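You operate a simulated robot arm through the tools that you are given. There is no shell and no other tool. Be economical: measure what you need, move in short steps, check, and stop when the job is done.

Carry out the task below with a simulated robot arm. There is one attempt and no reset: what you move stays moved.

TASK
Put things in order on the top of the pine table. At the end: the green tube from the top of the pine table stands where the teal small tin (marked "DOOR") stood; the teal small tin from the top of the pine table stands where the brown screw box with a yellow label stood; the brown screw box with a yellow label stands on top of the blue labelled board (marked "LONG"); the yellow oil bottle stands where the green tube stood; whatever was shut is shut again. Leave all else as you found it, and nothing knocked over.
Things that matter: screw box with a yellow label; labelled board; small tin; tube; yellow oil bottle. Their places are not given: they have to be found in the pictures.

It is judged by the outcome, as a careful person would: the job done as asked, and still so three seconds after it is handed in. It fails if anything else is knocked over, pushed out of place, dropped, spilled or broken.

THE ROBOT
A 7-joint arm with a two-finger parallel gripper, fixed in place. Base frame: the origin is at the foot of the arm, x ahead of it, y to its left, z up; the work surface is at about z = 0. Lengths are in cm, angles in rad, forces in N, time in s.
With the tool pointing down near the work surface it reaches from about 22 to 58 cm from the base axis. Its first joint turns from -1.152 to 1.152 rad. Payload 2.5 kg.
Tool frame: the origin (TCP) lies between the finger pads and is the grasp point; the fingertips stand 2.3 cm ahead of it; z points along the fingers, y is the line along which they close. The gripper opens to 9.4 cm. The fingers are 3.8 cm wide and 1 cm thick; the gripper's body (5.4 by 9.6 cm) begins 3.9 cm behind the TCP.
Orientation is that of the tool frame in the base frame, as [roll, pitch, yaw] about the fixed x, y, z axes, in that order (R = Rz(yaw) Ry(pitch) Rx(roll)). With the fingers straight down and closing along the base's y, the tool's x points along the base's -x, its y along +y and its z along -z.

THE INTERFACE
- The arm moves only by the tool servo_tool. Its argument "rows" is a list of rows, each a list of 7 numbers: the shift along the base's x, y, z in cm, then the turn, a rotation vector about the base's x, y, z in degrees, then the opening, from 0 (shut) to 1 (fully open). In form: [[tx, ty, tz, rx, ry, rz, fingers], ...]. A call has 1 to 12 rows; each row is the pose to reach, as a shift and turn from the pose commanded when the call began. A row lasts 0.2 s, in which the tool goes at most 5 cm and 0.15 rad; a call with a longer step from one row to the next is refused whole, and so is a gripper value outside its range. A pose out of reach is approached as far as the arm can. The call stops where the force on the tool passes 40 N (or 10 N more than at its start, if that is more) or the arm is blocked; 0.2 s more then pass. The fingers move at their own pace (about 10.8 cm/s each) and stop on an object; they squeeze with about 22 N. The grip force told is the motor's: it shows also when the fingers shut on nothing. Time passes only in rows, and 0.2 s behind the last, so rows that repeat a pose let the fingers close. It gives the time, the measured TCP pose, the force on the tool (base axes), the opening and the grip force at its end, in the units of the frame above (readings bear some noise), and new pictures: "views" is both (left out), scene, wrist or none.
- Cameras (640 x 400 px; columns grow to the right, rows downward): "scene" is fixed at [11.8, -41.54, 52.53]; the picture's right is [0.80, -0.60, 0.00], its down [-0.44, -0.59, -0.68] and it looks along [0.41, 0.54, -0.73] (base axes); focal length 261 px, centre (320, 200). "wrist" rides on the gripper at [-3.9, 0, -4.4] in the tool frame; the picture's right is [0.00, -1.00, 0.00], its down [0.97, 0.00, -0.24] and it looks along [0.24, 0.00, 0.97] (tool axes); focal length 218 px, centre (320, 200).
- probe_pixels(camera, pixels): for up to 12 pixels [column, row] of the newest picture of that camera ("zoom" is the newest enlarged one), the place [x, y, z] in the base frame of the surface seen there, good to about 0.3 cm. No time passes.
- inspect(camera, box): a new picture of the part [left, top, right, bottom] of that camera's present view, enlarged. No time passes.
- sign_off(): hands the job in; it is judged then, once.

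Work in short steps. Measure before you move; look again where a grasp or a placing could have gone wrong, and mend it. You have 80 turns and 120 pictures in all, the two below and enlarged ones among them. Open the gripper and draw the arm clear of the work before you hand the job in, unless the task says otherwise; then end with one line.

The tools are called after "Call:" as name(argument=value, ...) on one line, values as JSON. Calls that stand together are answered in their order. servo_tool: Moves the arm, as the interface text tells. Its arguments: {"type":"object","properties":{"rows":{"type":"array","items":{"type":"array","items":{"type":"number"}}},"views":{"type":"string","enum":["both","scene","wrist","none"]}},"required":["rows"]} The other tools are called the same way: probe_pixels (camera, pixels) gives the place of the surface under pixels of a picture; inspect (camera, box) takes an enlarged picture of a part of a camera's view; sign_off () hands the job in.

At the start:

```text
time_s: 0.0
ee_pos: [33.35, -9.14, 30.87]
tool_rot: [-3.141, 0.001, -3.14]
force: [0.7, -0.8, 0.0]
grip_width: 9.41
gripper_force: 0.0
```

scene: 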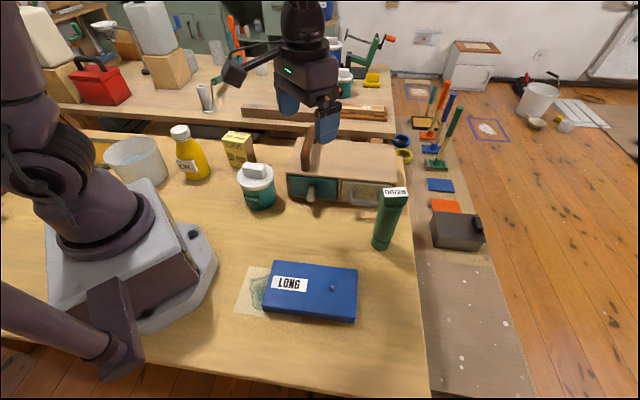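
wrist: 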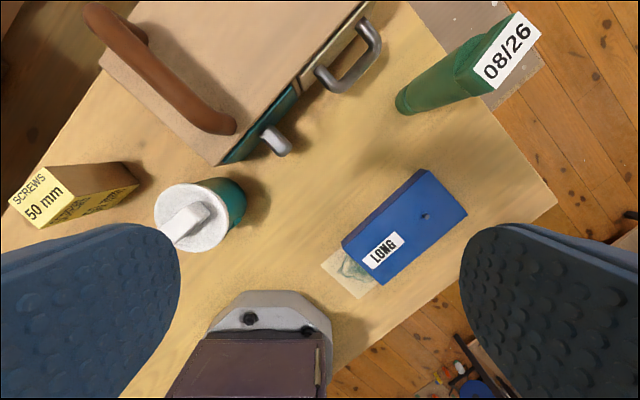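

I see the tube at about (388,218), a teal tin at (256,188), the screw box at (238,148), the oil bottle at (190,155) and the board at (310,290). I'll enlarge the view to measure them.

Call:
inspect(camera="scene", box=[90, 110, 290, 235])

Call:
inspect(camera="scene", box=[230, 130, 430, 335])

Call:
probe_pixels(camera="scene", pixels=[[180, 129], [192, 178], [240, 135], [237, 148], [226, 160], [255, 170], [258, 207], [396, 192], [381, 247], [300, 285], [332, 287], [255, 180]])

Call:
probe_pixels(camera="wrist", pixels=[[425, 172], [466, 212], [384, 284], [342, 242], [424, 217], [190, 218], [45, 168], [122, 163], [138, 185], [65, 225], [405, 105], [505, 55]])

```text
3.20 times, centred on (190, 172) of scene
```

zoom: 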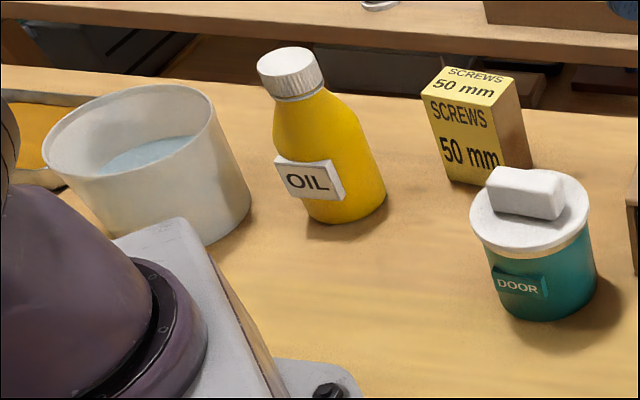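

```text
1.95 times, centred on (330, 232) of scene
```

zoom: 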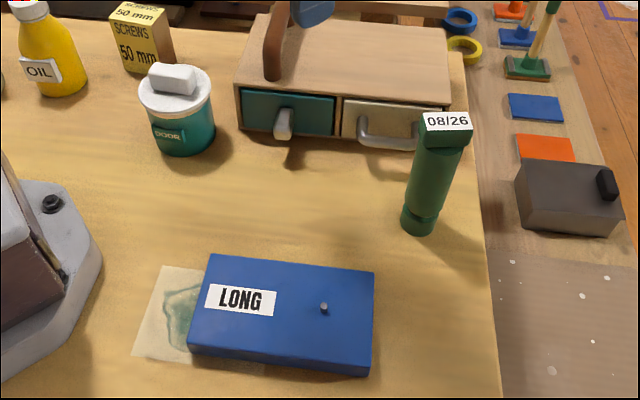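

```text
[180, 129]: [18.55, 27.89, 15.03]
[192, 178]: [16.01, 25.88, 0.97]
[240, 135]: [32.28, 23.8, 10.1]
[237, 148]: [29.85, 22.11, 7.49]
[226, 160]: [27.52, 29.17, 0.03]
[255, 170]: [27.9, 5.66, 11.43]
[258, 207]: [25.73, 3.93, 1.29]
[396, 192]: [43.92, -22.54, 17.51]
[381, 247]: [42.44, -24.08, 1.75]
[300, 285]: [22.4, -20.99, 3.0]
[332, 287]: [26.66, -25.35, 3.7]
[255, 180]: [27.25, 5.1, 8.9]
```

```text
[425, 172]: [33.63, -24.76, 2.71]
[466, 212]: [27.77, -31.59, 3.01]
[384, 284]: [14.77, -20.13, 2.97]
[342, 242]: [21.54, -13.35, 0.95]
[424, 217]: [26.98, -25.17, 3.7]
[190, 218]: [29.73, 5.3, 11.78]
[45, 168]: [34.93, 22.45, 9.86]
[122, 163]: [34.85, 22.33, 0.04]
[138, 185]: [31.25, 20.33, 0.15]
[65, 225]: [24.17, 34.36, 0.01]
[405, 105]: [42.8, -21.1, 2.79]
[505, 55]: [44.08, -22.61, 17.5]
```

Next I need a closer look at the screw box, tin and bottle for their exact geometry.

Call:
inspect(camera="scene", box=[165, 120, 285, 215])

```text
4.21 times, centred on (225, 168) of scene
```

zoom: 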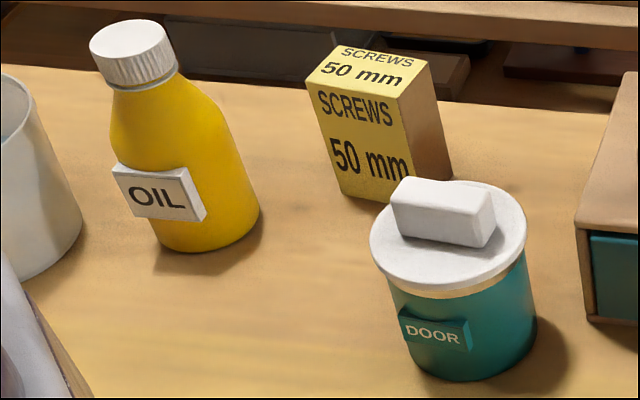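

Call:
probe_pixels(camera="zoom", pixels=[[338, 49], [310, 82], [398, 95], [425, 64], [345, 190], [449, 176], [395, 220], [415, 180], [490, 200], [485, 240], [380, 240], [518, 220]])

Call:
probe_pixels(camera="zoom", pixels=[[95, 50], [130, 25], [165, 45], [130, 75], [130, 190], [188, 203], [166, 242], [250, 205], [115, 130], [205, 110], [412, 350], [528, 330]])

Call:
inspect(camera="wrist", box=[0, 120, 280, 300])

```text
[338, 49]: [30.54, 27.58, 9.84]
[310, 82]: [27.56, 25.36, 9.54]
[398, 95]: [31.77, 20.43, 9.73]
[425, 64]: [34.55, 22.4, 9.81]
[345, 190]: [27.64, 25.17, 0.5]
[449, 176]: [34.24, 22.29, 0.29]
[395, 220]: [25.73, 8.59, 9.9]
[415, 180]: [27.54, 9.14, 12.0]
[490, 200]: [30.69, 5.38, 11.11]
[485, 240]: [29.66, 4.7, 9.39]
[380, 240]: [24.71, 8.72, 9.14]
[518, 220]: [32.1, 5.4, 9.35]
```

```text
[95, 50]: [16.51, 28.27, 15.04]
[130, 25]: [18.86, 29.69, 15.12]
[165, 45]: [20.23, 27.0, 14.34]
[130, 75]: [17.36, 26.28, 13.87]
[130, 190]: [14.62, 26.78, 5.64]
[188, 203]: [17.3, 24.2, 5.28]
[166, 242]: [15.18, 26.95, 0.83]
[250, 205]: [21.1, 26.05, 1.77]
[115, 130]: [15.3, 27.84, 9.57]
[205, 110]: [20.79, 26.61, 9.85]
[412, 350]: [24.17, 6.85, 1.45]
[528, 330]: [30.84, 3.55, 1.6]
```

```text
2.22 times, centred on (140, 210) of wrist
```

zoom: 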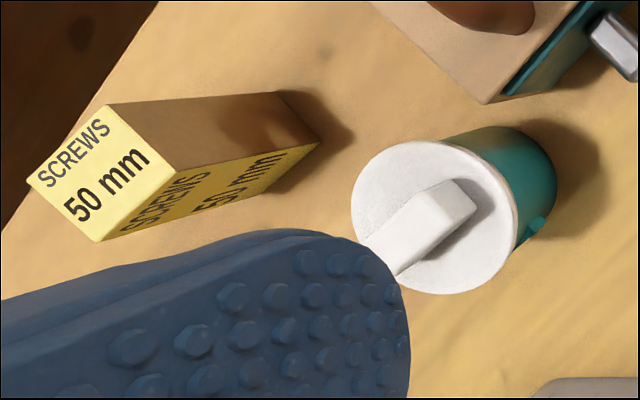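

Screw box: centre (31.1, 23.9), 6.4 × 3.6 cm footprint, 9.8 cm high, with the short side at about 38°. I'll move above it with the closing line along that short side.

Call:
servo_tool(rows=[[0, 4, 0, 0, 0, -7, 1], [0, 8, 0, 0, 0, -14, 1], [-0.5, 12.5, 0, 0, 0, -21, 1], [-1, 17, 0, 0, 0, -28, 1], [-1.5, 21.5, -1, 0, 0, -35, 1], [-2, 26, -3, 0, 0, -42, 1], [-2.2, 30, -5, 0, 0, -48, 1], [-2.25, 33.1, -7, 0, 0, -52, 1], [-2.25, 33.1, -8, 0, 0, -52, 1]])

```text
time_s: 2.0
ee_pos: [31.12, 23.78, 22.82]
tool_rot: [3.141, -0.002, 2.233]
force: [0.0, 0.2, 0.9]
grip_width: 9.39
gripper_force: 0.1
```

scene: 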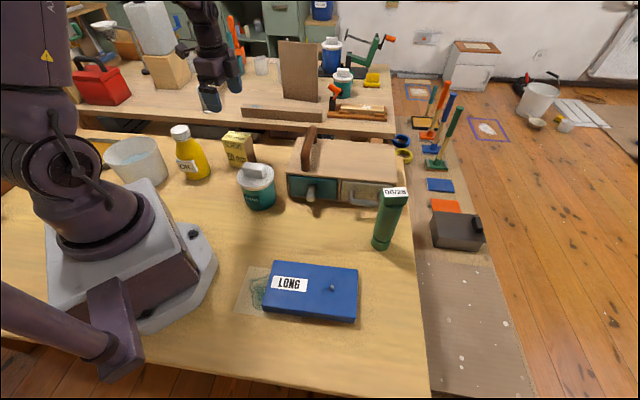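
wrist: 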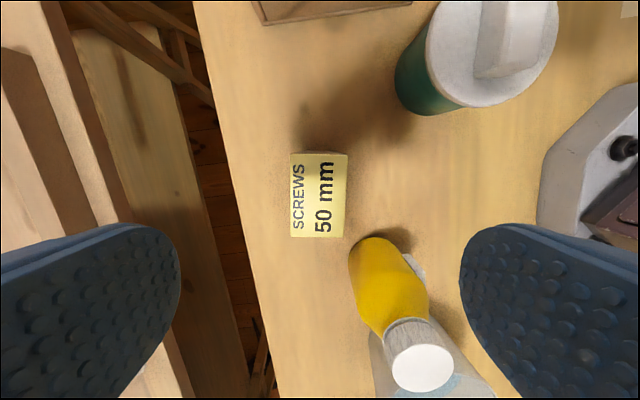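

The box is at (319,195) in the wrist view and lines up with the fingers. I'll refine its place and measure the tin and bottle from here.

Call:
probe_pixels(camera="wrist", pixels=[[291, 155], [347, 156], [343, 236], [292, 236], [430, 45], [470, 103], [553, 45], [515, 95], [397, 75], [425, 110], [505, 40]])

Call:
probe_pixels(camera="wrist", pixels=[[422, 367], [395, 345], [450, 360], [392, 360], [425, 388], [350, 262], [375, 240], [427, 290], [392, 235]])

```text
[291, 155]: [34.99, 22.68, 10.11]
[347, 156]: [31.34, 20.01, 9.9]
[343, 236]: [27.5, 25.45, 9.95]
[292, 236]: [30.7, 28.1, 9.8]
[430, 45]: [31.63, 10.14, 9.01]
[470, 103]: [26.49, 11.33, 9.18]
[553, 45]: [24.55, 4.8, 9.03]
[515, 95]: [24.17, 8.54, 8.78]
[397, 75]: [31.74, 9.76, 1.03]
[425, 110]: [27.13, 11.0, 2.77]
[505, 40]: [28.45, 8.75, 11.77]
```

```text
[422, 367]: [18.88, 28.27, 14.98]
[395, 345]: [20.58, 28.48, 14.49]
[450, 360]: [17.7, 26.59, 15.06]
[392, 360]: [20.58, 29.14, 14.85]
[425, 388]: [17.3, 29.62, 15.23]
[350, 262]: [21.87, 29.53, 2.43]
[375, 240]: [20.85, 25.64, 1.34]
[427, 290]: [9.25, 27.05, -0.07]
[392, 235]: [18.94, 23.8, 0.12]
```

Box centre is (31.1, 24.05). I'll go down to z≈6.8 and grip it.

Call:
servo_tool(rows=[[0, 0.25, -4, 0, 0, 0, 1], [0, 0.25, -8, 0, 0, 0, 1], [0, 0.25, -11, 0, 0, 0, 1], [0, 0.25, -14, 0, 0, 0, 1], [0, 0.25, -16, 0, 0, 0, 1], [0, 0.25, -16, 0, 0, 0, 0], [0, 0.25, -16, 0, 0, 0, 0], [0, 0.25, -16, 0, 0, 0, 0], [0, 0.25, -15, 0, 0, 0, 0], [0, 0.25, -13, 0, 0, 0, 0]])

```text
time_s: 4.2
ee_pos: [31.24, 24.07, 9.9]
tool_rot: [-3.14, -0.001, 2.235]
force: [-0.8, -0.2, -2.4]
grip_width: 4.6
gripper_force: 22.2
```

scene: 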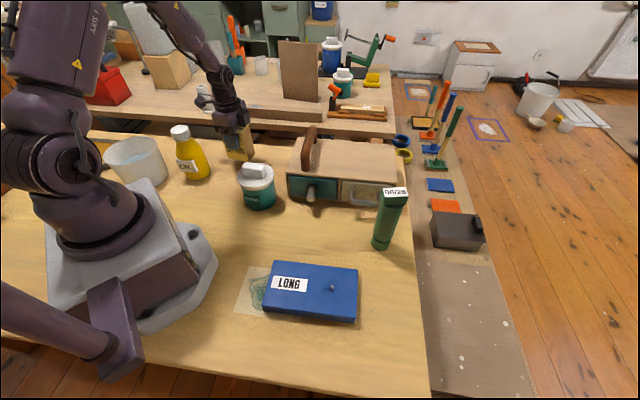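
wrist: 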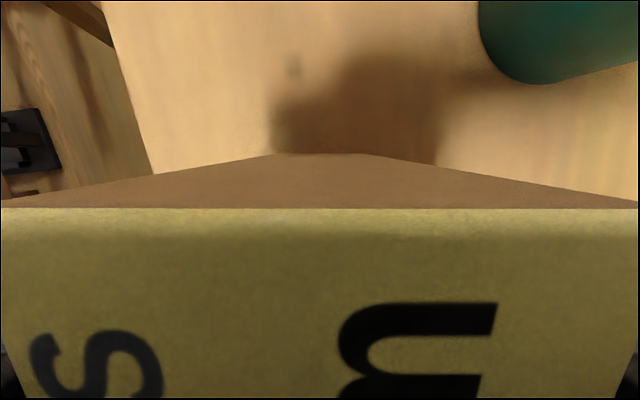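

The box is held (4.6 cm wide) and lifted clear. Before carrying it I'll measure the board's top face.

Call:
inspect(camera="scene", box=[225, 245, 375, 340])

Call:
servo_tool(rows=[[0, 0, 4, 0, 0, 0, 0], [0, 0, 8, 0, 0, 0, 0], [0, 0, 12, 0, 0, 0, 0], [0, 0, 16, 0, 0, 0, 0], [0, 0, 19, 0, 0, 0, 0]], views="none")

```text
4.21 times, centred on (300, 292) of scene
```

zoom: 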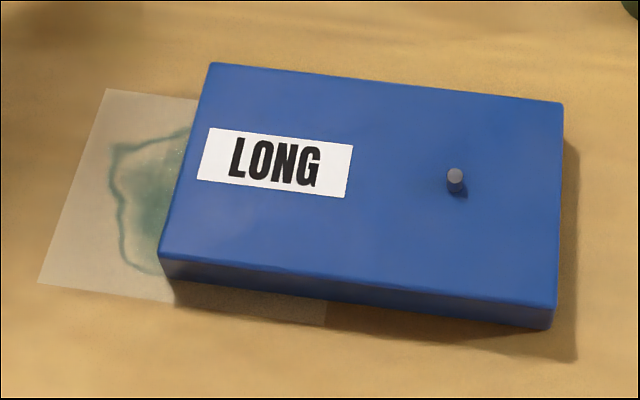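

```text
time_s: 5.4
ee_pos: [30.92, 23.99, 28.84]
tool_rot: [3.142, 0.0, 2.233]
force: [-0.6, 0.3, -2.5]
grip_width: 4.6
gripper_force: 21.9
```

Call:
probe_pixels(camera="zoom", pixels=[[212, 66], [560, 106], [550, 304], [162, 255], [455, 174], [276, 163], [455, 194], [370, 180]])

```text
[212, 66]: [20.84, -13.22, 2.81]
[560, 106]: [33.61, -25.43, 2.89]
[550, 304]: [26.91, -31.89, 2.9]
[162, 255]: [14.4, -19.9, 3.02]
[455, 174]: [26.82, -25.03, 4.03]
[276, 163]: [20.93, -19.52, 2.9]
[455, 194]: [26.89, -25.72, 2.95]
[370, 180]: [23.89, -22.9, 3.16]
```

The board is centred at (23.9, -22.6) with its top at z≈2.95, and its peg is about 4 cm from centre at the far end. I'll carry the box on an arc to (23.4, -22.1), after checking the height of the cabinet handle.

Call:
probe_pixels(camera="scene", pixels=[[311, 127], [306, 165], [300, 180]])

```text
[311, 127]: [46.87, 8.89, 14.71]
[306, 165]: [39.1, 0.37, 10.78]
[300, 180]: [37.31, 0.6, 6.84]
```

The handle tops out at z≈15 and the box bottom is at about 22, so the path is clear.

Call:
servo_tool(rows=[[2.1, -4.15, 0, 0, 0, -6.8, 0], [3.66, -8.45, 0, 0, 0, -13.6, 0], [4.7, -12.8, 0, 0, 0, -20.4, 0], [5.2, -17.2, 0, 0, 0, -27.2, 0], [5.1, -21.6, 0, 0, 0, -34, 0], [4.6, -25.8, 0, 0, 0, -40.8, 0], [3.56, -29.9, 0, 0, 0, -47.6, 0], [2.05, -33.8, 0, 0, 0, -54.4, 0], [0.17, -37.4, 0, 0, 0, -61.2, 0], [-2.15, -40.7, 0, 0, 0, -68, 0], [-4.8, -43.65, 0, 0, 0, -74.8, 0], [-7.7, -46.15, 0, 0, 0, -81.6, 0]])

```text
time_s: 8.0
ee_pos: [23.47, -21.91, 29.0]
tool_rot: [3.14, 0.0, 0.806]
force: [0.3, -0.4, -2.9]
grip_width: 4.58
gripper_force: 22.0
```

scene: 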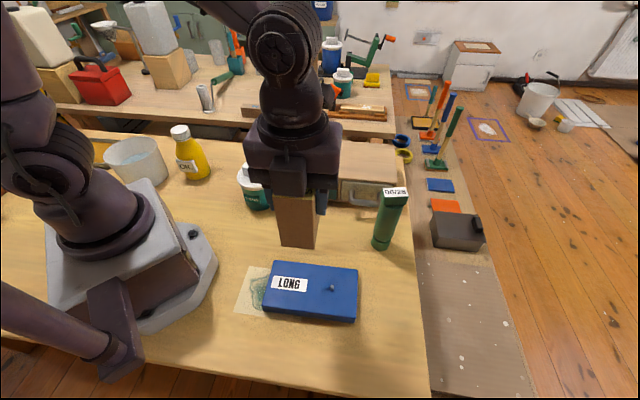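
wrist: 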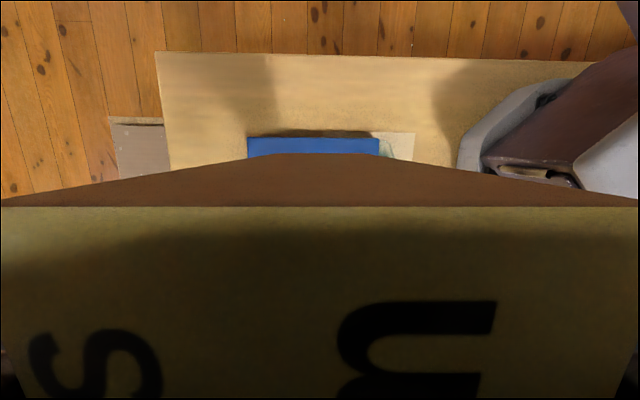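

Box is over the board. I'll lower it until its bottom is just above z=3.

Call:
servo_tool(rows=[[0, 0, -4, 0, 0, 0, 0], [0, 0, -8, 0, 0, 0, 0], [0, 0, -12, 0, 0, 0, 0], [0, 0, -15, 0, 0, 0, 0], [0, 0, -17, 0, 0, 0, 0], [0, 0, -18.2, 0, 0, 0, 0], [0, 0, -18.6, 0, 0, 0, 0], [0, 0, -18.6, 0, 0, 0, 0]], views="scene")

Call:
inspect(camera="scene", box=[225, 215, 385, 340])

```text
time_s: 9.8
ee_pos: [23.39, -22.02, 10.24]
tool_rot: [3.14, 0.0, 0.81]
force: [-1.1, 0.1, -2.2]
grip_width: 4.61
gripper_force: 22.1
```

scene: 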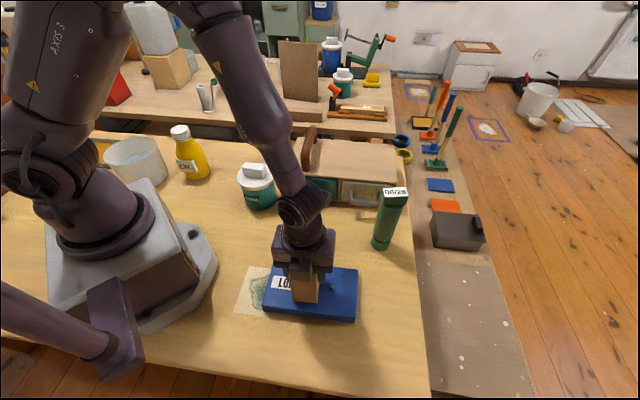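

```text
3.20 times, centred on (305, 278) of scene
```

zoom: 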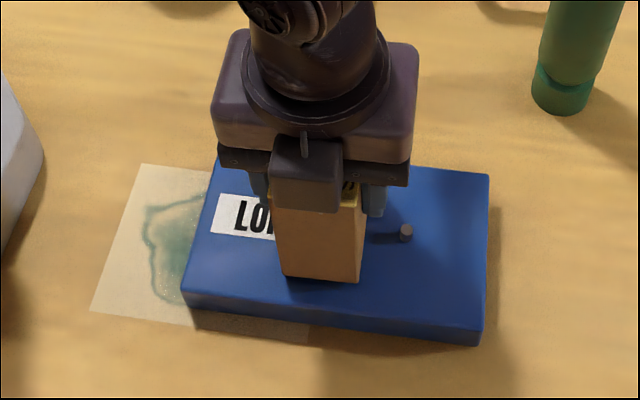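

The box is just above the board and clear of the peg. I'll ease it down to contact and check the force.

Call:
servo_tool(rows=[[0, 0, -0.2, 0, 0, 0, 0], [0, 0, -0.35, 0, 0, 0, 0], [0, 0, -0.35, 0, 0, 0, 0]], views="none")

```text
time_s: 10.6
ee_pos: [23.44, -22.1, 9.94]
tool_rot: [3.14, 0.0, 0.81]
force: [-0.3, -0.8, -2.4]
grip_width: 4.6
gripper_force: 21.5
```

Call:
servo_tool(rows=[[0, 0, -0.1, 0, 0, 0, 0], [0, 0, -0.2, 0, 0, 0, 0], [0, 0, -0.2, 0, 0, 0, 0]], views="none")

```text
time_s: 11.4
ee_pos: [23.42, -22.11, 9.68]
tool_rot: [3.14, -0.001, 0.809]
force: [-5.7, 1.3, 21.9]
grip_width: 4.59
gripper_force: 21.8
```

Contact is at about z=9.7. I'll ease off slightly, open, and rise.

Call:
servo_tool(rows=[[0, 0, 0.1, 0, 0, 0, 0], [0, 0, 0.1, 0, 0, 0, 0.7], [0, 0, 0.1, 0, 0, 0, 0.9], [0, 0, 0.1, 0, 0, 0, 0.9], [0, 0, 3, 0, 0, 0, 0.9], [0, 0, 7, 0, 0, 0, 0.9], [0, 0, 11, 0, 0, 0, 1], [0, 0, 15, 0, 0, 0, 1], [0, 0, 19, 0, 0, 0, 1]])

```text
time_s: 13.4
ee_pos: [23.57, -22.15, 28.58]
tool_rot: [-3.141, 0.002, 0.808]
force: [0.3, -0.2, -0.9]
grip_width: 9.41
gripper_force: 0.0
```

scene: 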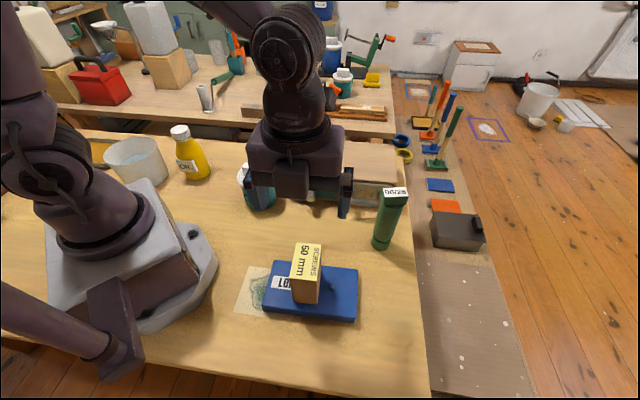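
wrist: 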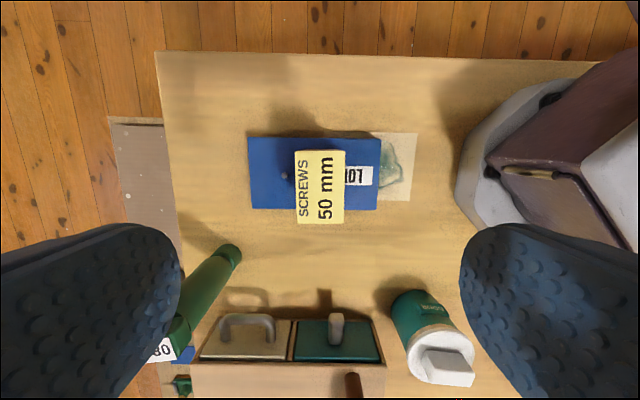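

The box stands well on the board. Next is the tin: I'll move over it with the closing line turned to about 45°, across what looks like the lid handle's short side.

Call:
servo_tool(rows=[[1, 2.5, 0, 0, 0, 8, 1], [2, 5, 0, 0, 0, 16, 1], [3, 7.5, 0, 0, 0, 24, 1], [3.7, 10, 0, 0, 0, 32, 1], [4.3, 12.5, 0, 0, 0, 40, 1], [4.8, 15, 0, 0, 0, 48, 1], [5, 18, 0, 0, 0, 56, 1], [5, 21, 0, 0, 0, 64, 1], [5, 24, 0, 0, 0, 72, 1], [5, 27, -1, 0, 0, 80, 1], [5, 29.3, -2, 0, 0, 88, 1], [5, 29.3, -2, 0, 0, 88, 1]])

```text
time_s: 16.0
ee_pos: [28.33, 7.42, 26.65]
tool_rot: [3.141, 0.0, 2.348]
force: [0.1, -0.4, 0.4]
grip_width: 9.4
gripper_force: 0.1
```

scene: 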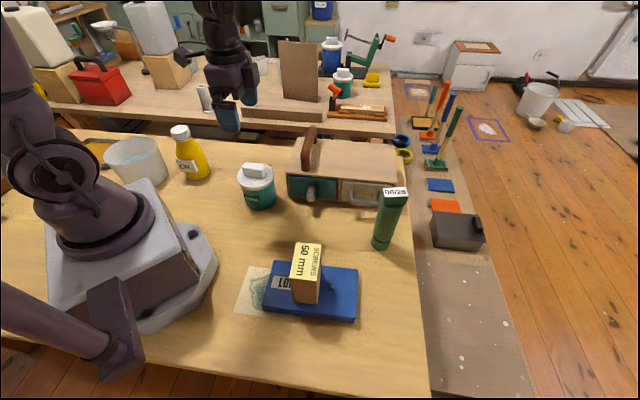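
wrist: 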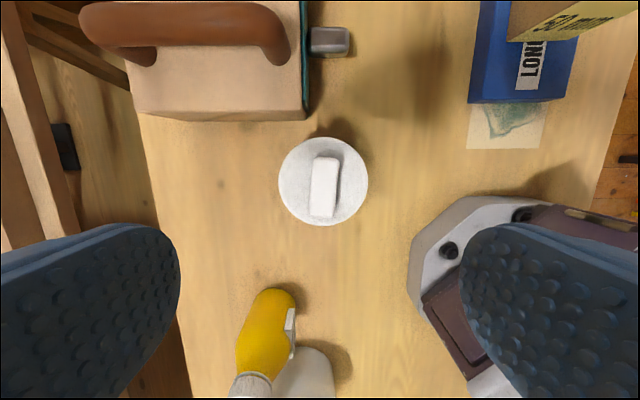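

Call:
inspect(camera="wrist", box=[260, 125, 388, 235])

Call:
probe_pixels(camera="wrist", pixels=[[280, 182], [366, 182], [323, 139], [323, 224], [315, 158], [338, 159], [311, 214], [332, 216]])

```text
3.64 times, centred on (324, 180) of wrist
```

zoom: 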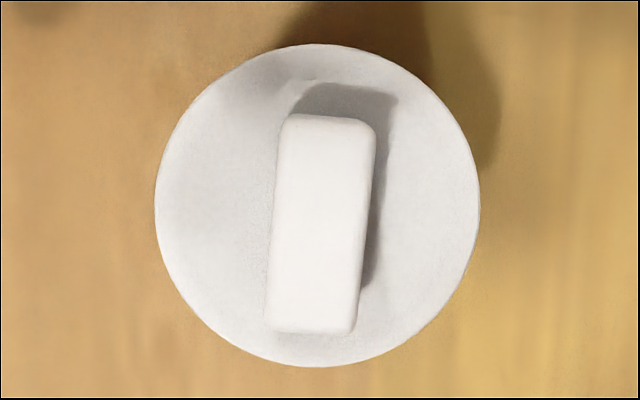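

```text
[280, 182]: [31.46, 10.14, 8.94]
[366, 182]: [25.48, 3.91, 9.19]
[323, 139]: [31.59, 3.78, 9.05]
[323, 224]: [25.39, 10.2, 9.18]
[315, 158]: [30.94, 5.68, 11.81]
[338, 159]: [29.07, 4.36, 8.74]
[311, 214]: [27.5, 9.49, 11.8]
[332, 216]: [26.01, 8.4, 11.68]
```

Lid centre is (28.5, 7.0) with diameter 8.75, and the handle is about 2 cm wide at z 9–11.8. I'll grip the handle and lift slightly to see whether the lid holds the tin.

Call:
servo_tool(rows=[[0.15, -0.35, -4, 0, 0, -3.5, 1], [0.15, -0.35, -8, 0, 0, -3.5, 0.7], [0.15, -0.35, -12, 0, 0, -3.5, 0.7], [0.15, -0.35, -14.5, 0, 0, -3.5, 0.7], [0.15, -0.35, -14.8, 0, 0, -3.5, 0.7], [0.15, -0.35, -14.8, 0, 0, -3.5, 0], [0.15, -0.35, -14.8, 0, 0, -3.5, 0], [0.15, -0.35, -14.8, 0, 0, -3.5, 0], [0.15, -0.35, -14.4, 0, 0, -3.5, 0], [0.15, -0.35, -13.8, 0, 0, -3.5, 0], [0.15, -0.35, -13.8, 0, 0, -3.5, 0]], views="none")

Call:
inspect(camera="scene", box=[210, 130, 310, 220])

```text
time_s: 18.4
ee_pos: [28.59, 6.89, 12.82]
tool_rot: [3.14, 0.0, 2.284]
force: [-0.5, -0.9, 0.5]
grip_width: 2.32
gripper_force: 22.0
```

```text
4.44 times, centred on (260, 175) of scene
```

zoom: 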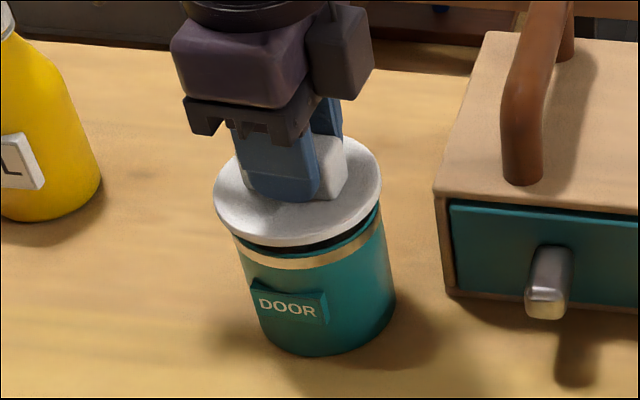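

The lid comes away from the tin, so I'll take it off, set it aside, move the body, then put the lid back. I'll look for a free spot on the table.

Call:
probe_pixels(camera="scene", pixels=[[290, 225], [260, 230], [308, 198], [350, 203], [260, 262], [215, 250], [330, 235], [300, 215]])

Call:
servo_tool(rows=[[0, 0, 2, 0, 0, 0, 0], [0, 0, 6, 0, 0, 0, 0], [0, 0, 10, 0, 0, 0, 0]])

```text
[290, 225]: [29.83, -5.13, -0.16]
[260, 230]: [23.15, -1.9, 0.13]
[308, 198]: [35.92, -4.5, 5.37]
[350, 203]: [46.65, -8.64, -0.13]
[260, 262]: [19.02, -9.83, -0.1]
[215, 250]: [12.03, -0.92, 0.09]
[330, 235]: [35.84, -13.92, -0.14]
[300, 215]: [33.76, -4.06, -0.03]
```

```text
time_s: 19.2
ee_pos: [28.6, 6.97, 22.72]
tool_rot: [3.141, 0.001, 2.286]
force: [0.0, 0.6, -0.5]
grip_width: 2.32
gripper_force: 21.7
```

scene: 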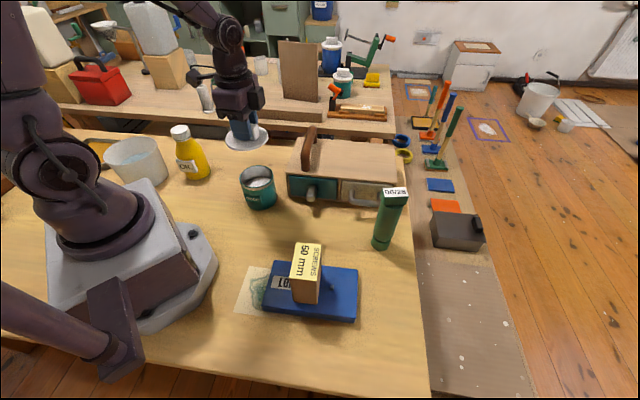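
wrist: 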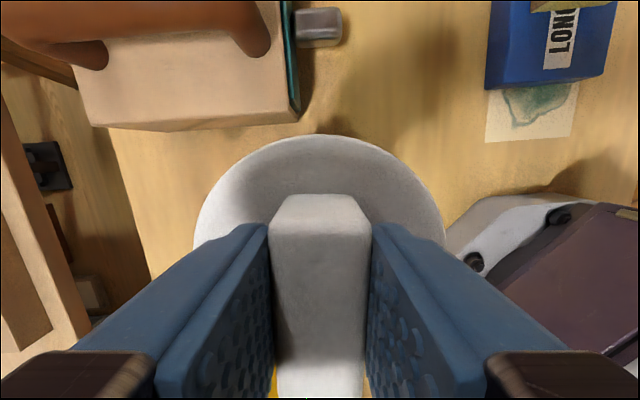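

The tin is open with contents inside, so I'll keep it upright. I'm carrying the lid to free table at (27.5, -7.5) and lowering it toward contact.

Call:
servo_tool(rows=[[-0.3, -4.5, 0, 0, 0, 0, 0], [-0.7, -9, 0, 0, 0, 0, 0], [-1.1, -13, 0, 0, 0, 0, 0], [-1.1, -14.45, -3, 0, 0, 0, 0], [-1.1, -14.45, -7, 0, 0, 0, 0], [-1.1, -14.45, -11, 0, 0, 0, 0], [-1.1, -14.45, -14, 0, 0, 0, 0], [-1.1, -14.45, -16.5, 0, 0, 0, 0], [-1.1, -14.45, -17.7, 0, 0, 0, 0], [-1.1, -14.45, -17.7, 0, 0, 0, 0]], views="scene")

Call:
inspect(camera="scene", box=[220, 165, 340, 265])

```text
time_s: 21.4
ee_pos: [27.43, -7.66, 5.29]
tool_rot: [3.14, 0.001, 2.285]
force: [1.4, 0.0, -1.0]
grip_width: 2.29
gripper_force: 21.9
```

scene: 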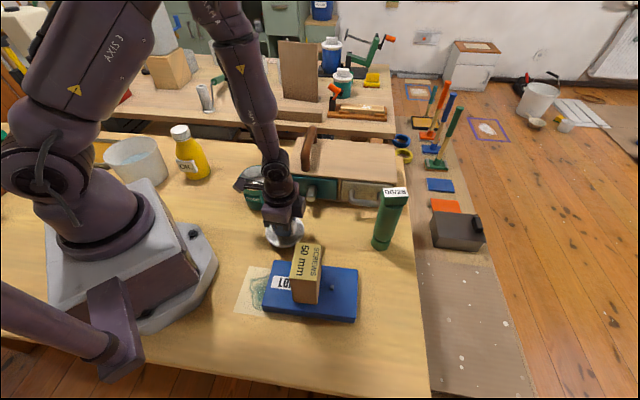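

```text
4.00 times, centred on (280, 215) of scene
```

zoom: 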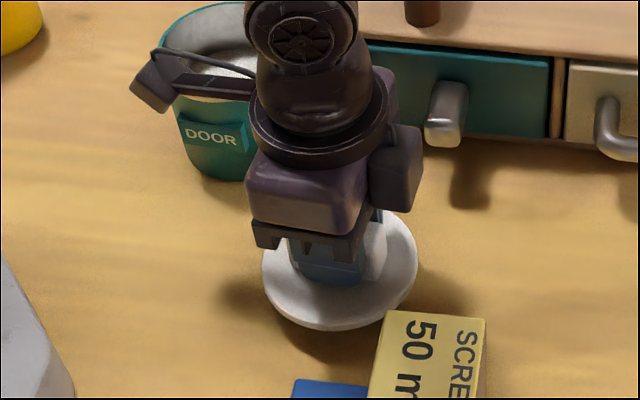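

Call:
servo_tool(rows=[[0, 0, -0.3, 0, 0, 0, 0], [0, 0, -0.6, 0, 0, 0, 0], [0, 0, -0.9, 0, 0, 0, 0], [0, 0, -0.9, 0, 0, 0, 0]], views="none")

```text
time_s: 22.4
ee_pos: [27.56, -7.48, 4.39]
tool_rot: [-3.141, 0.001, 2.283]
force: [0.6, -0.2, 0.6]
grip_width: 2.31
gripper_force: 22.2
```

Call:
servo_tool(rows=[[0, 0, -0.2, 0, 0, 0, 0], [0, 0, -0.4, 0, 0, 0, 0], [0, 0, -0.6, 0, 0, 0, 0], [0, 0, -0.6, 0, 0, 0, 0]], views="none")

```text
time_s: 23.4
ee_pos: [27.53, -7.57, 3.79]
tool_rot: [3.141, 0.002, 2.286]
force: [-3.1, 1.2, 28.4]
grip_width: 2.3
gripper_force: 21.7
```

Lid touches the table at TCP z≈3.9. I'll ease off, release and rise.

Call:
servo_tool(rows=[[0, 0, 0.15, 0, 0, 0, 0], [0, 0, 0.15, 0, 0, 0, 0.5], [0, 0, 0.15, 0, 0, 0, 0.5], [0, 0, 3, 0, 0, 0, 0.6], [0, 0, 7, 0, 0, 0, 1], [0, 0, 11, 0, 0, 0, 1], [0, 0, 15, 0, 0, 0, 1], [0, 0, 18, 0, 0, 0, 1]])

```text
time_s: 25.2
ee_pos: [27.45, -7.23, 21.63]
tool_rot: [-3.141, -0.001, 2.284]
force: [-0.9, 0.1, -0.2]
grip_width: 9.42
gripper_force: 0.0
```

scene: 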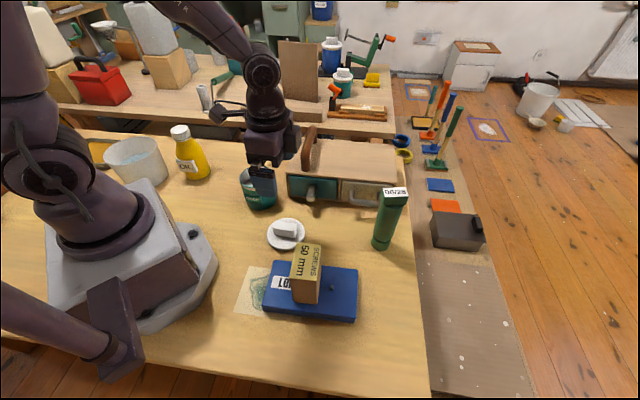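
wrist: 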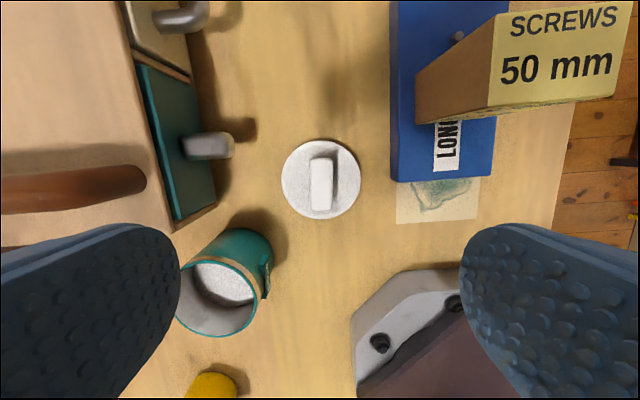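

Lid rests flat. I'll move over the open tin and measure its body.

Call:
servo_tool(rows=[[0.3, 4, 1, 0, 0, 0, 1], [0.6, 8, 2, 0, 0, 0, 1], [0.9, 12, 3, 0, 0, 0, 1], [0.95, 14.5, 3, 0, 0, 0, 1], [0.95, 14.5, 3, 0, 0, 0, 1]], views="none")

Call:
inspect(camera="wrist", box=[240, 110, 400, 250])

```text
time_s: 26.4
ee_pos: [28.6, 6.91, 24.9]
tool_rot: [3.141, -0.001, 2.284]
force: [-0.1, -1.5, 0.4]
grip_width: 9.38
gripper_force: 0.1
```

```text
2.86 times, centred on (320, 180) of wrist
```

zoom: 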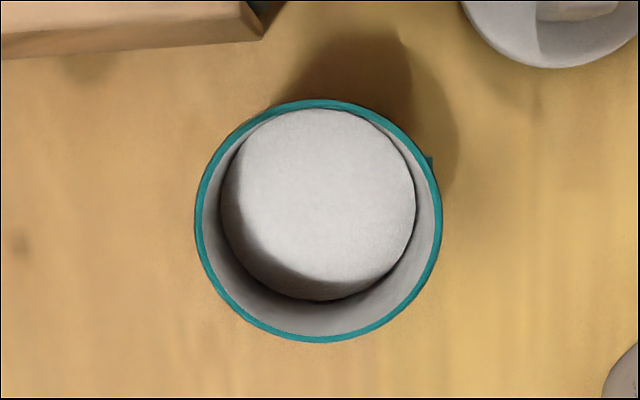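

Call:
probe_pixels(camera="zoom", pixels=[[198, 222], [438, 222], [318, 102], [318, 340], [318, 210], [240, 130], [397, 130], [430, 160]])

```text
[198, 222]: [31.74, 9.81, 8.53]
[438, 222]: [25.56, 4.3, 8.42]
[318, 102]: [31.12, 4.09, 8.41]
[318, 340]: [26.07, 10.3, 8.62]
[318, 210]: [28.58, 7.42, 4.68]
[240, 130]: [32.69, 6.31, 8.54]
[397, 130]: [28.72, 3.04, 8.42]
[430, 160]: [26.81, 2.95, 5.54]
```

Tin body: centre (28.6, 7.1), outer diameter 8.15, rim at z 8.5, with the label on the side at about -113°. I'll turn the closing line to about 10° so it misses the label and the cabinet, then look again.

Call:
servo_tool(rows=[[0, 0, 0, 0, 0, -8, 1], [0, 0.1, -2, 0, 0, -16, 1], [0, 0.15, -4, 0, 0, -24, 1], [0.05, 0.15, -7, 0, 0, -31, 1], [0.05, 0.15, -10, 0, 0, -31, 1], [0.05, 0.15, -10, 0, 0, -31, 1]])

```text
time_s: 27.8
ee_pos: [28.57, 6.99, 14.57]
tool_rot: [3.14, -0.001, 1.743]
force: [-0.8, -0.5, 0.1]
grip_width: 9.4
gripper_force: 0.0
```

scene: 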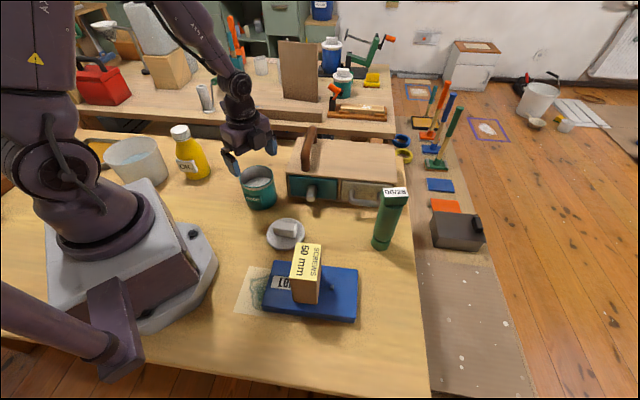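
wrist: 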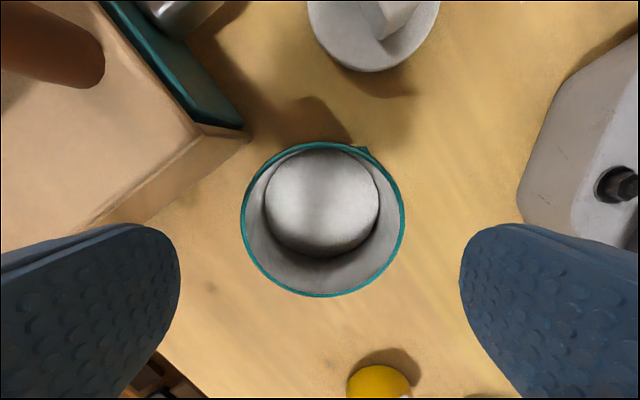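

The tin is centred (col 323) and the left finger clears the cabinet by about 0.8 cm. I'll turn 4° for extra margin, descend to z≈5.8 and grip.

Call:
servo_tool(rows=[[-0.05, 0.05, -2, 0, 0, 4, 1], [-0.05, 0.05, -4, 0, 0, 4, 1], [-0.05, 0.05, -6, 0, 0, 4, 1], [-0.05, 0.05, -8, 0, 0, 4, 1], [-0.05, 0.05, -9, 0, 0, 4, 1], [-0.05, 0.05, -9, 0, 0, 4, 0], [-0.05, 0.05, -9, 0, 0, 4, 0], [-0.05, 0.05, -9, 0, 0, 4, 0]])

```text
time_s: 29.6
ee_pos: [28.33, 7.17, 5.7]
tool_rot: [3.141, 0.0, 1.813]
force: [-2.2, -0.9, 8.3]
grip_width: 8.31
gripper_force: 22.0
```

scene: 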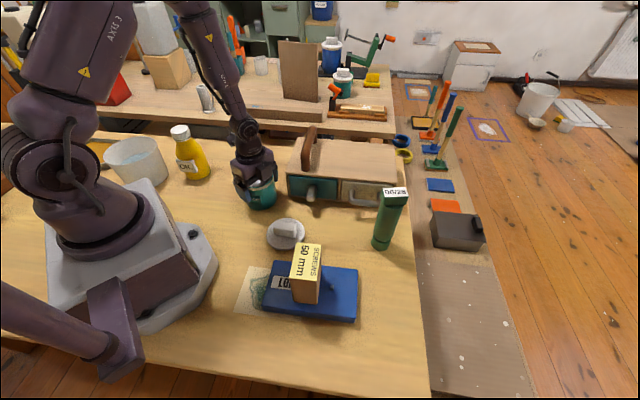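
wrist: 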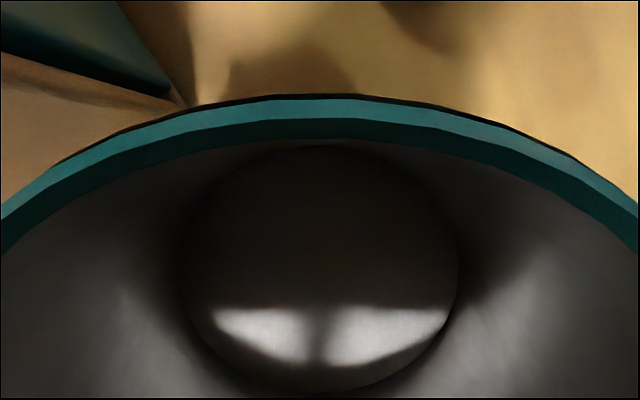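

Gripped at 8.3 cm. I'll lift straight up and check that the tin came with it.

Call:
servo_tool(rows=[[0, 0, 1, 0, 0, 0, 0], [0, 0, 3, 0, 0, 0, 0], [0, 0, 6, 0, 0, 0, 0], [0, 0, 9, 0, 0, 0, 0], [0, 0, 11, 0, 0, 0, 0], [0.3, 3.5, 11, 0, 0, 0, 0], [0.8, 7, 11, 0, 0, 0, 0], [1.4, 10.5, 11, 0, 0, 0, 0], [2, 14, 11, 0, 0, 0, 0], [2.5, 16.95, 11, 0, 0, 0, 0], [2.5, 16.95, 11, 0, 0, 0, 0]])

```text
time_s: 32.0
ee_pos: [31.05, 23.95, 16.75]
tool_rot: [3.141, 0.0, 1.814]
force: [-0.1, -0.1, -3.6]
grip_width: 8.28
gripper_force: 21.7
```

scene: 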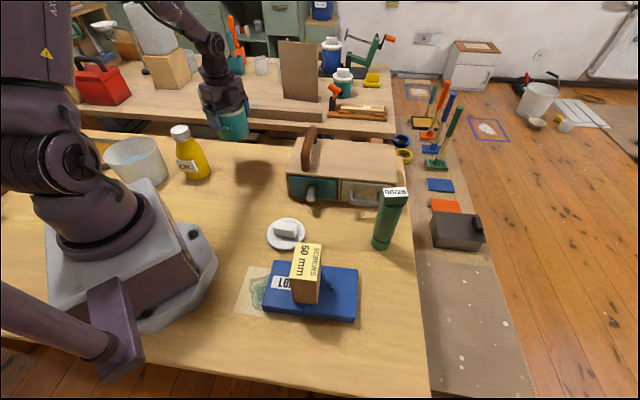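
wrist: 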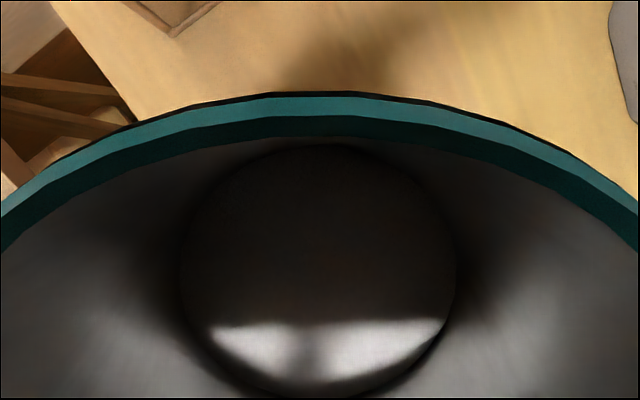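

Tin is held upright over the box's old place. I'll lower it to just above contact.

Call:
servo_tool(rows=[[0, 0.05, -3, 0, 0, 0, 0], [0, 0.05, -6, 0, 0, 0, 0], [0, 0.05, -8.5, 0, 0, 0, 0], [0, 0.05, -10, 0, 0, 0, 0], [0, 0.05, -10.6, 0, 0, 0, 0], [0, 0.05, -10.9, 0, 0, 0, 0], [0, 0.05, -11.1, 0, 0, 0, 0], [0, 0.05, -11.1, 0, 0, 0, 0]], views="none")

```text
time_s: 33.8
ee_pos: [30.9, 24.1, 5.62]
tool_rot: [3.141, -0.002, 1.814]
force: [-6.2, -2.4, 16.5]
grip_width: 8.27
gripper_force: 21.5
```

Tin is on the table (16 N). I'll ease off, open and rise straight up.

Call:
servo_tool(rows=[[0, 0, 0.15, 0, 0, 0, 0], [0, 0, 0.15, 0, 0, 0, 1], [0, 0, 0.15, 0, 0, 0, 1], [0, 0, 2, 0, 0, 0, 1], [0, 0, 5, 0, 0, 0, 1], [0, 0, 9, 0, 0, 0, 1], [0, 0, 13, 0, 0, 0, 1], [0, 0, 17, 0, 0, 0, 1], [0, 0, 17, 0, 0, 0, 1]])

```text
time_s: 35.8
ee_pos: [30.91, 24.06, 22.66]
tool_rot: [3.14, 0.001, 1.814]
force: [-0.5, -0.3, -0.9]
grip_width: 9.41
gripper_force: 0.1
```

scene: 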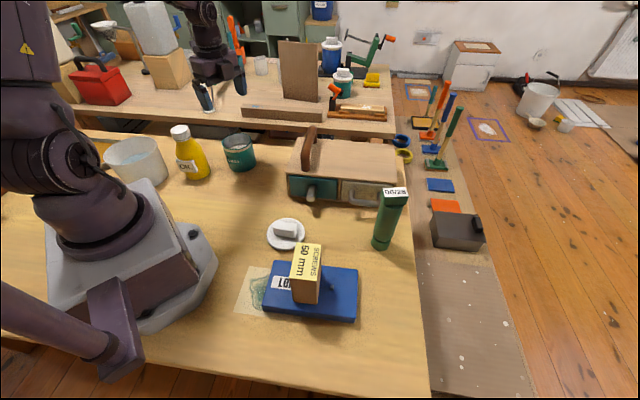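
wrist: 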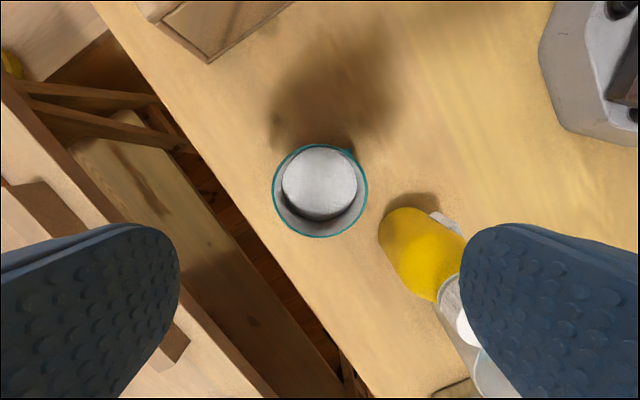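

Now I'll measure the tin's rim at its new place.

Call:
probe_pixels(camera="wrist", pixels=[[273, 190], [366, 190], [320, 145], [320, 236], [287, 158], [287, 223], [353, 224]])

Call:
probe_pixels(camera="scene", pixels=[[268, 232], [303, 232], [286, 219], [286, 248], [277, 223], [294, 223], [275, 232], [292, 236]])

Call:
inspect(camera="scene", box=[255, 205, 325, 260])

```text
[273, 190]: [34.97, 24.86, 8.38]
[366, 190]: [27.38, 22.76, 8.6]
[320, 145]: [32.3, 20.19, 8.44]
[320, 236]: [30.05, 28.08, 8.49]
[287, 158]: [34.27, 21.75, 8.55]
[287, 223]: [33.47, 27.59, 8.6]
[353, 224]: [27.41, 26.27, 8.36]
```

```text
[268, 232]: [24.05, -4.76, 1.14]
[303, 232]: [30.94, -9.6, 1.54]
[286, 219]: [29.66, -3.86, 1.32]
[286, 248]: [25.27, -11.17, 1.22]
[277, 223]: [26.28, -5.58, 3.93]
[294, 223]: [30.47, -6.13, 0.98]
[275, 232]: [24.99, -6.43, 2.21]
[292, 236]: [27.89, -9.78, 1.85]
```

```text
7.27 times, centred on (290, 232) of scene
```

zoom: 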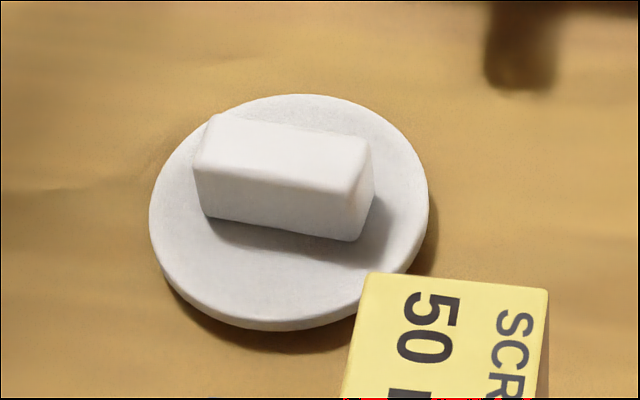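

Tin centre is (31.17, 24.0), as wanted. I'm returning to the lid at (27.5, -7.5) with the tool turned the same way as before.

Call:
servo_tool(rows=[[-0.3, -4, 0, 0, 0, 5, 0.7], [-0.8, -8.5, 0, 0, 0, 10, 0.7], [-1.3, -13, 0, 0, 0, 15, 0.7], [-1.8, -17.5, 0, 0, 0, 20, 0.7], [-2.3, -22, 0, 0, 0, 27, 0.7], [-2.8, -26.5, -2, 0, 0, 27, 0.7], [-3.3, -30, -5, 0, 0, 27, 0.7], [-3.45, -31.7, -8, 0, 0, 27, 0.7], [-3.45, -31.7, -10, 0, 0, 27, 0.7], [-3.45, -31.7, -10, 0, 0, 27, 0.7]], views="wrist")

```text
time_s: 38.0
ee_pos: [27.53, -7.69, 12.41]
tool_rot: [-3.141, 0.0, 2.286]
force: [-0.7, 0.3, -0.1]
grip_width: 6.55
gripper_force: 0.1
```

wrist: 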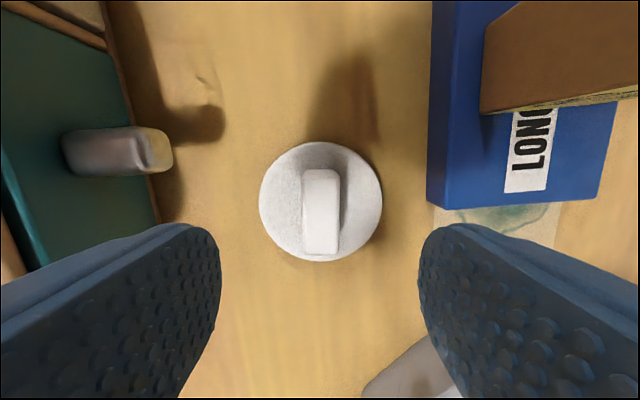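

Handle is at (320,210), centred between the fingers. I'll lower to z≈3.95, grip and lift.

Call:
servo_tool(rows=[[0, 0, -3, 0, 0, 0, 0.7], [0, 0, -6, 0, 0, 0, 0.7], [0, 0, -8, 0, 0, 0, 0.7], [0, 0, -8.6, 0, 0, 0, 0.7], [0, 0, -8.6, 0, 0, 0, 0], [0, 0, -8.6, 0, 0, 0, 0], [0, 0, -8.6, 0, 0, 0, 0], [0, 0, -6, 0, 0, 0, 0], [0, 0, -2, 0, 0, 0, 0], [0, 0, 2, 0, 0, 0, 0], [0, 0, 6, 0, 0, 0, 0], [0, 0, 10, 0, 0, 0, 0]])

```text
time_s: 40.6
ee_pos: [27.39, -7.68, 22.58]
tool_rot: [-3.141, -0.002, 2.285]
force: [-0.5, 0.1, -0.9]
grip_width: 2.32
gripper_force: 22.1
```

scene: 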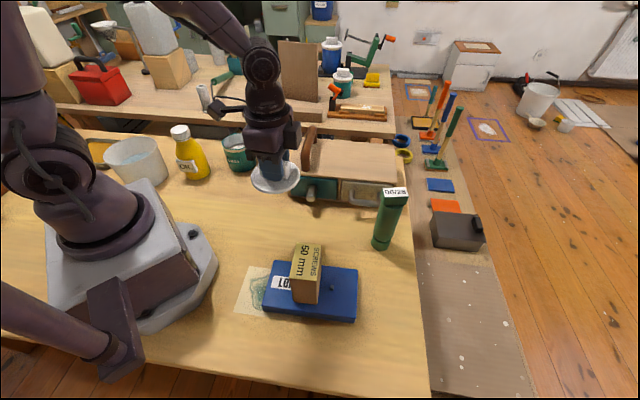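
wrist: 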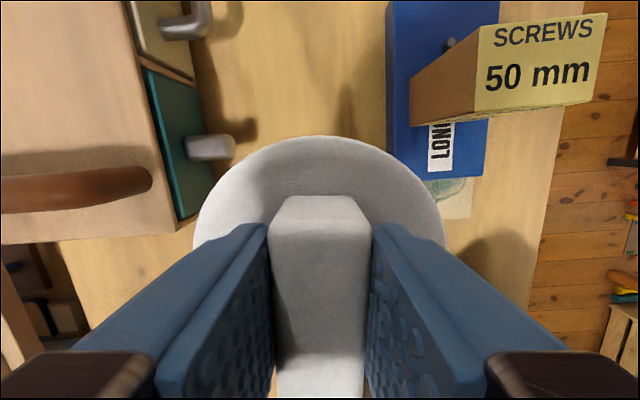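

Lid is held just as the first time. I'm moving it above the tin and down to about 1 cm over the rim.

Call:
servo_tool(rows=[[0.3, 4, 0, 0, 0, 0, 0], [0.8, 8.5, 0, 0, 0, 0, 0], [1.3, 13, 0, 0, 0, 0, 0], [1.9, 17.5, 0, 0, 0, 0, 0], [2.5, 22, 0, 0, 0, 0, 0], [3, 26.5, 0, 0, 0, 0, 0], [3.4, 30, -2, 0, 0, 0, 0], [3.62, 31.4, -5, 0, 0, 0, 0], [3.62, 31.4, -8, 0, 0, 0, 0], [3.62, 31.4, -9.3, 0, 0, 0, 0], [3.62, 31.4, -9.3, 0, 0, 0, 0]], views="none")

Call:
inspect(camera="scene", box=[190, 100, 290, 190])

```text
time_s: 43.0
ee_pos: [31.17, 23.87, 13.38]
tool_rot: [3.14, -0.001, 2.285]
force: [0.3, 0.5, -0.5]
grip_width: 2.31
gripper_force: 21.7
```

```text
4.44 times, centred on (240, 145) of scene
```

zoom: 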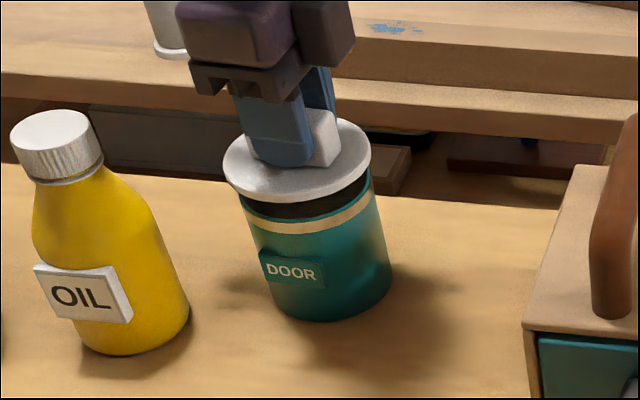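

Lid looks centred over the tin. I'll lower it gently until it seats, at an expected TCP z of about 11.8.

Call:
servo_tool(rows=[[0, 0, -0.4, 0, 0, 0, 0], [0, 0, -0.8, 0, 0, 0, 0], [0, 0, -1.1, 0, 0, 0, 0], [0, 0, -1.3, 0, 0, 0, 0], [0, 0, -1.5, 0, 0, 0, 0], [0, 0, -1.5, 0, 0, 0, 0]], views="none")

Call:
inspect(camera="scene", box=[190, 100, 290, 190])

```text
time_s: 44.4
ee_pos: [31.06, 23.91, 11.82]
tool_rot: [-3.141, -0.001, 2.285]
force: [-0.2, 0.5, -0.2]
grip_width: 2.29
gripper_force: 21.7
```

```text
4.44 times, centred on (240, 145) of scene
```

zoom: 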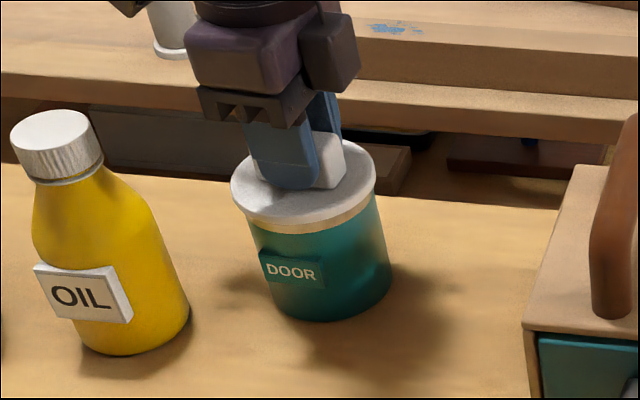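

The lid is nearly seated. I'll push a little further until it makes contact.

Call:
servo_tool(rows=[[0, 0, -0.15, 0, 0, 0, 0], [0, 0, -0.25, 0, 0, 0, 0], [0, 0, -0.25, 0, 0, 0, 0]], views="none")

```text
time_s: 45.2
ee_pos: [31.08, 23.86, 11.7]
tool_rot: [3.141, 0.0, 2.284]
force: [-10.2, -6.8, 29.1]
grip_width: 2.29
gripper_force: 22.3
```

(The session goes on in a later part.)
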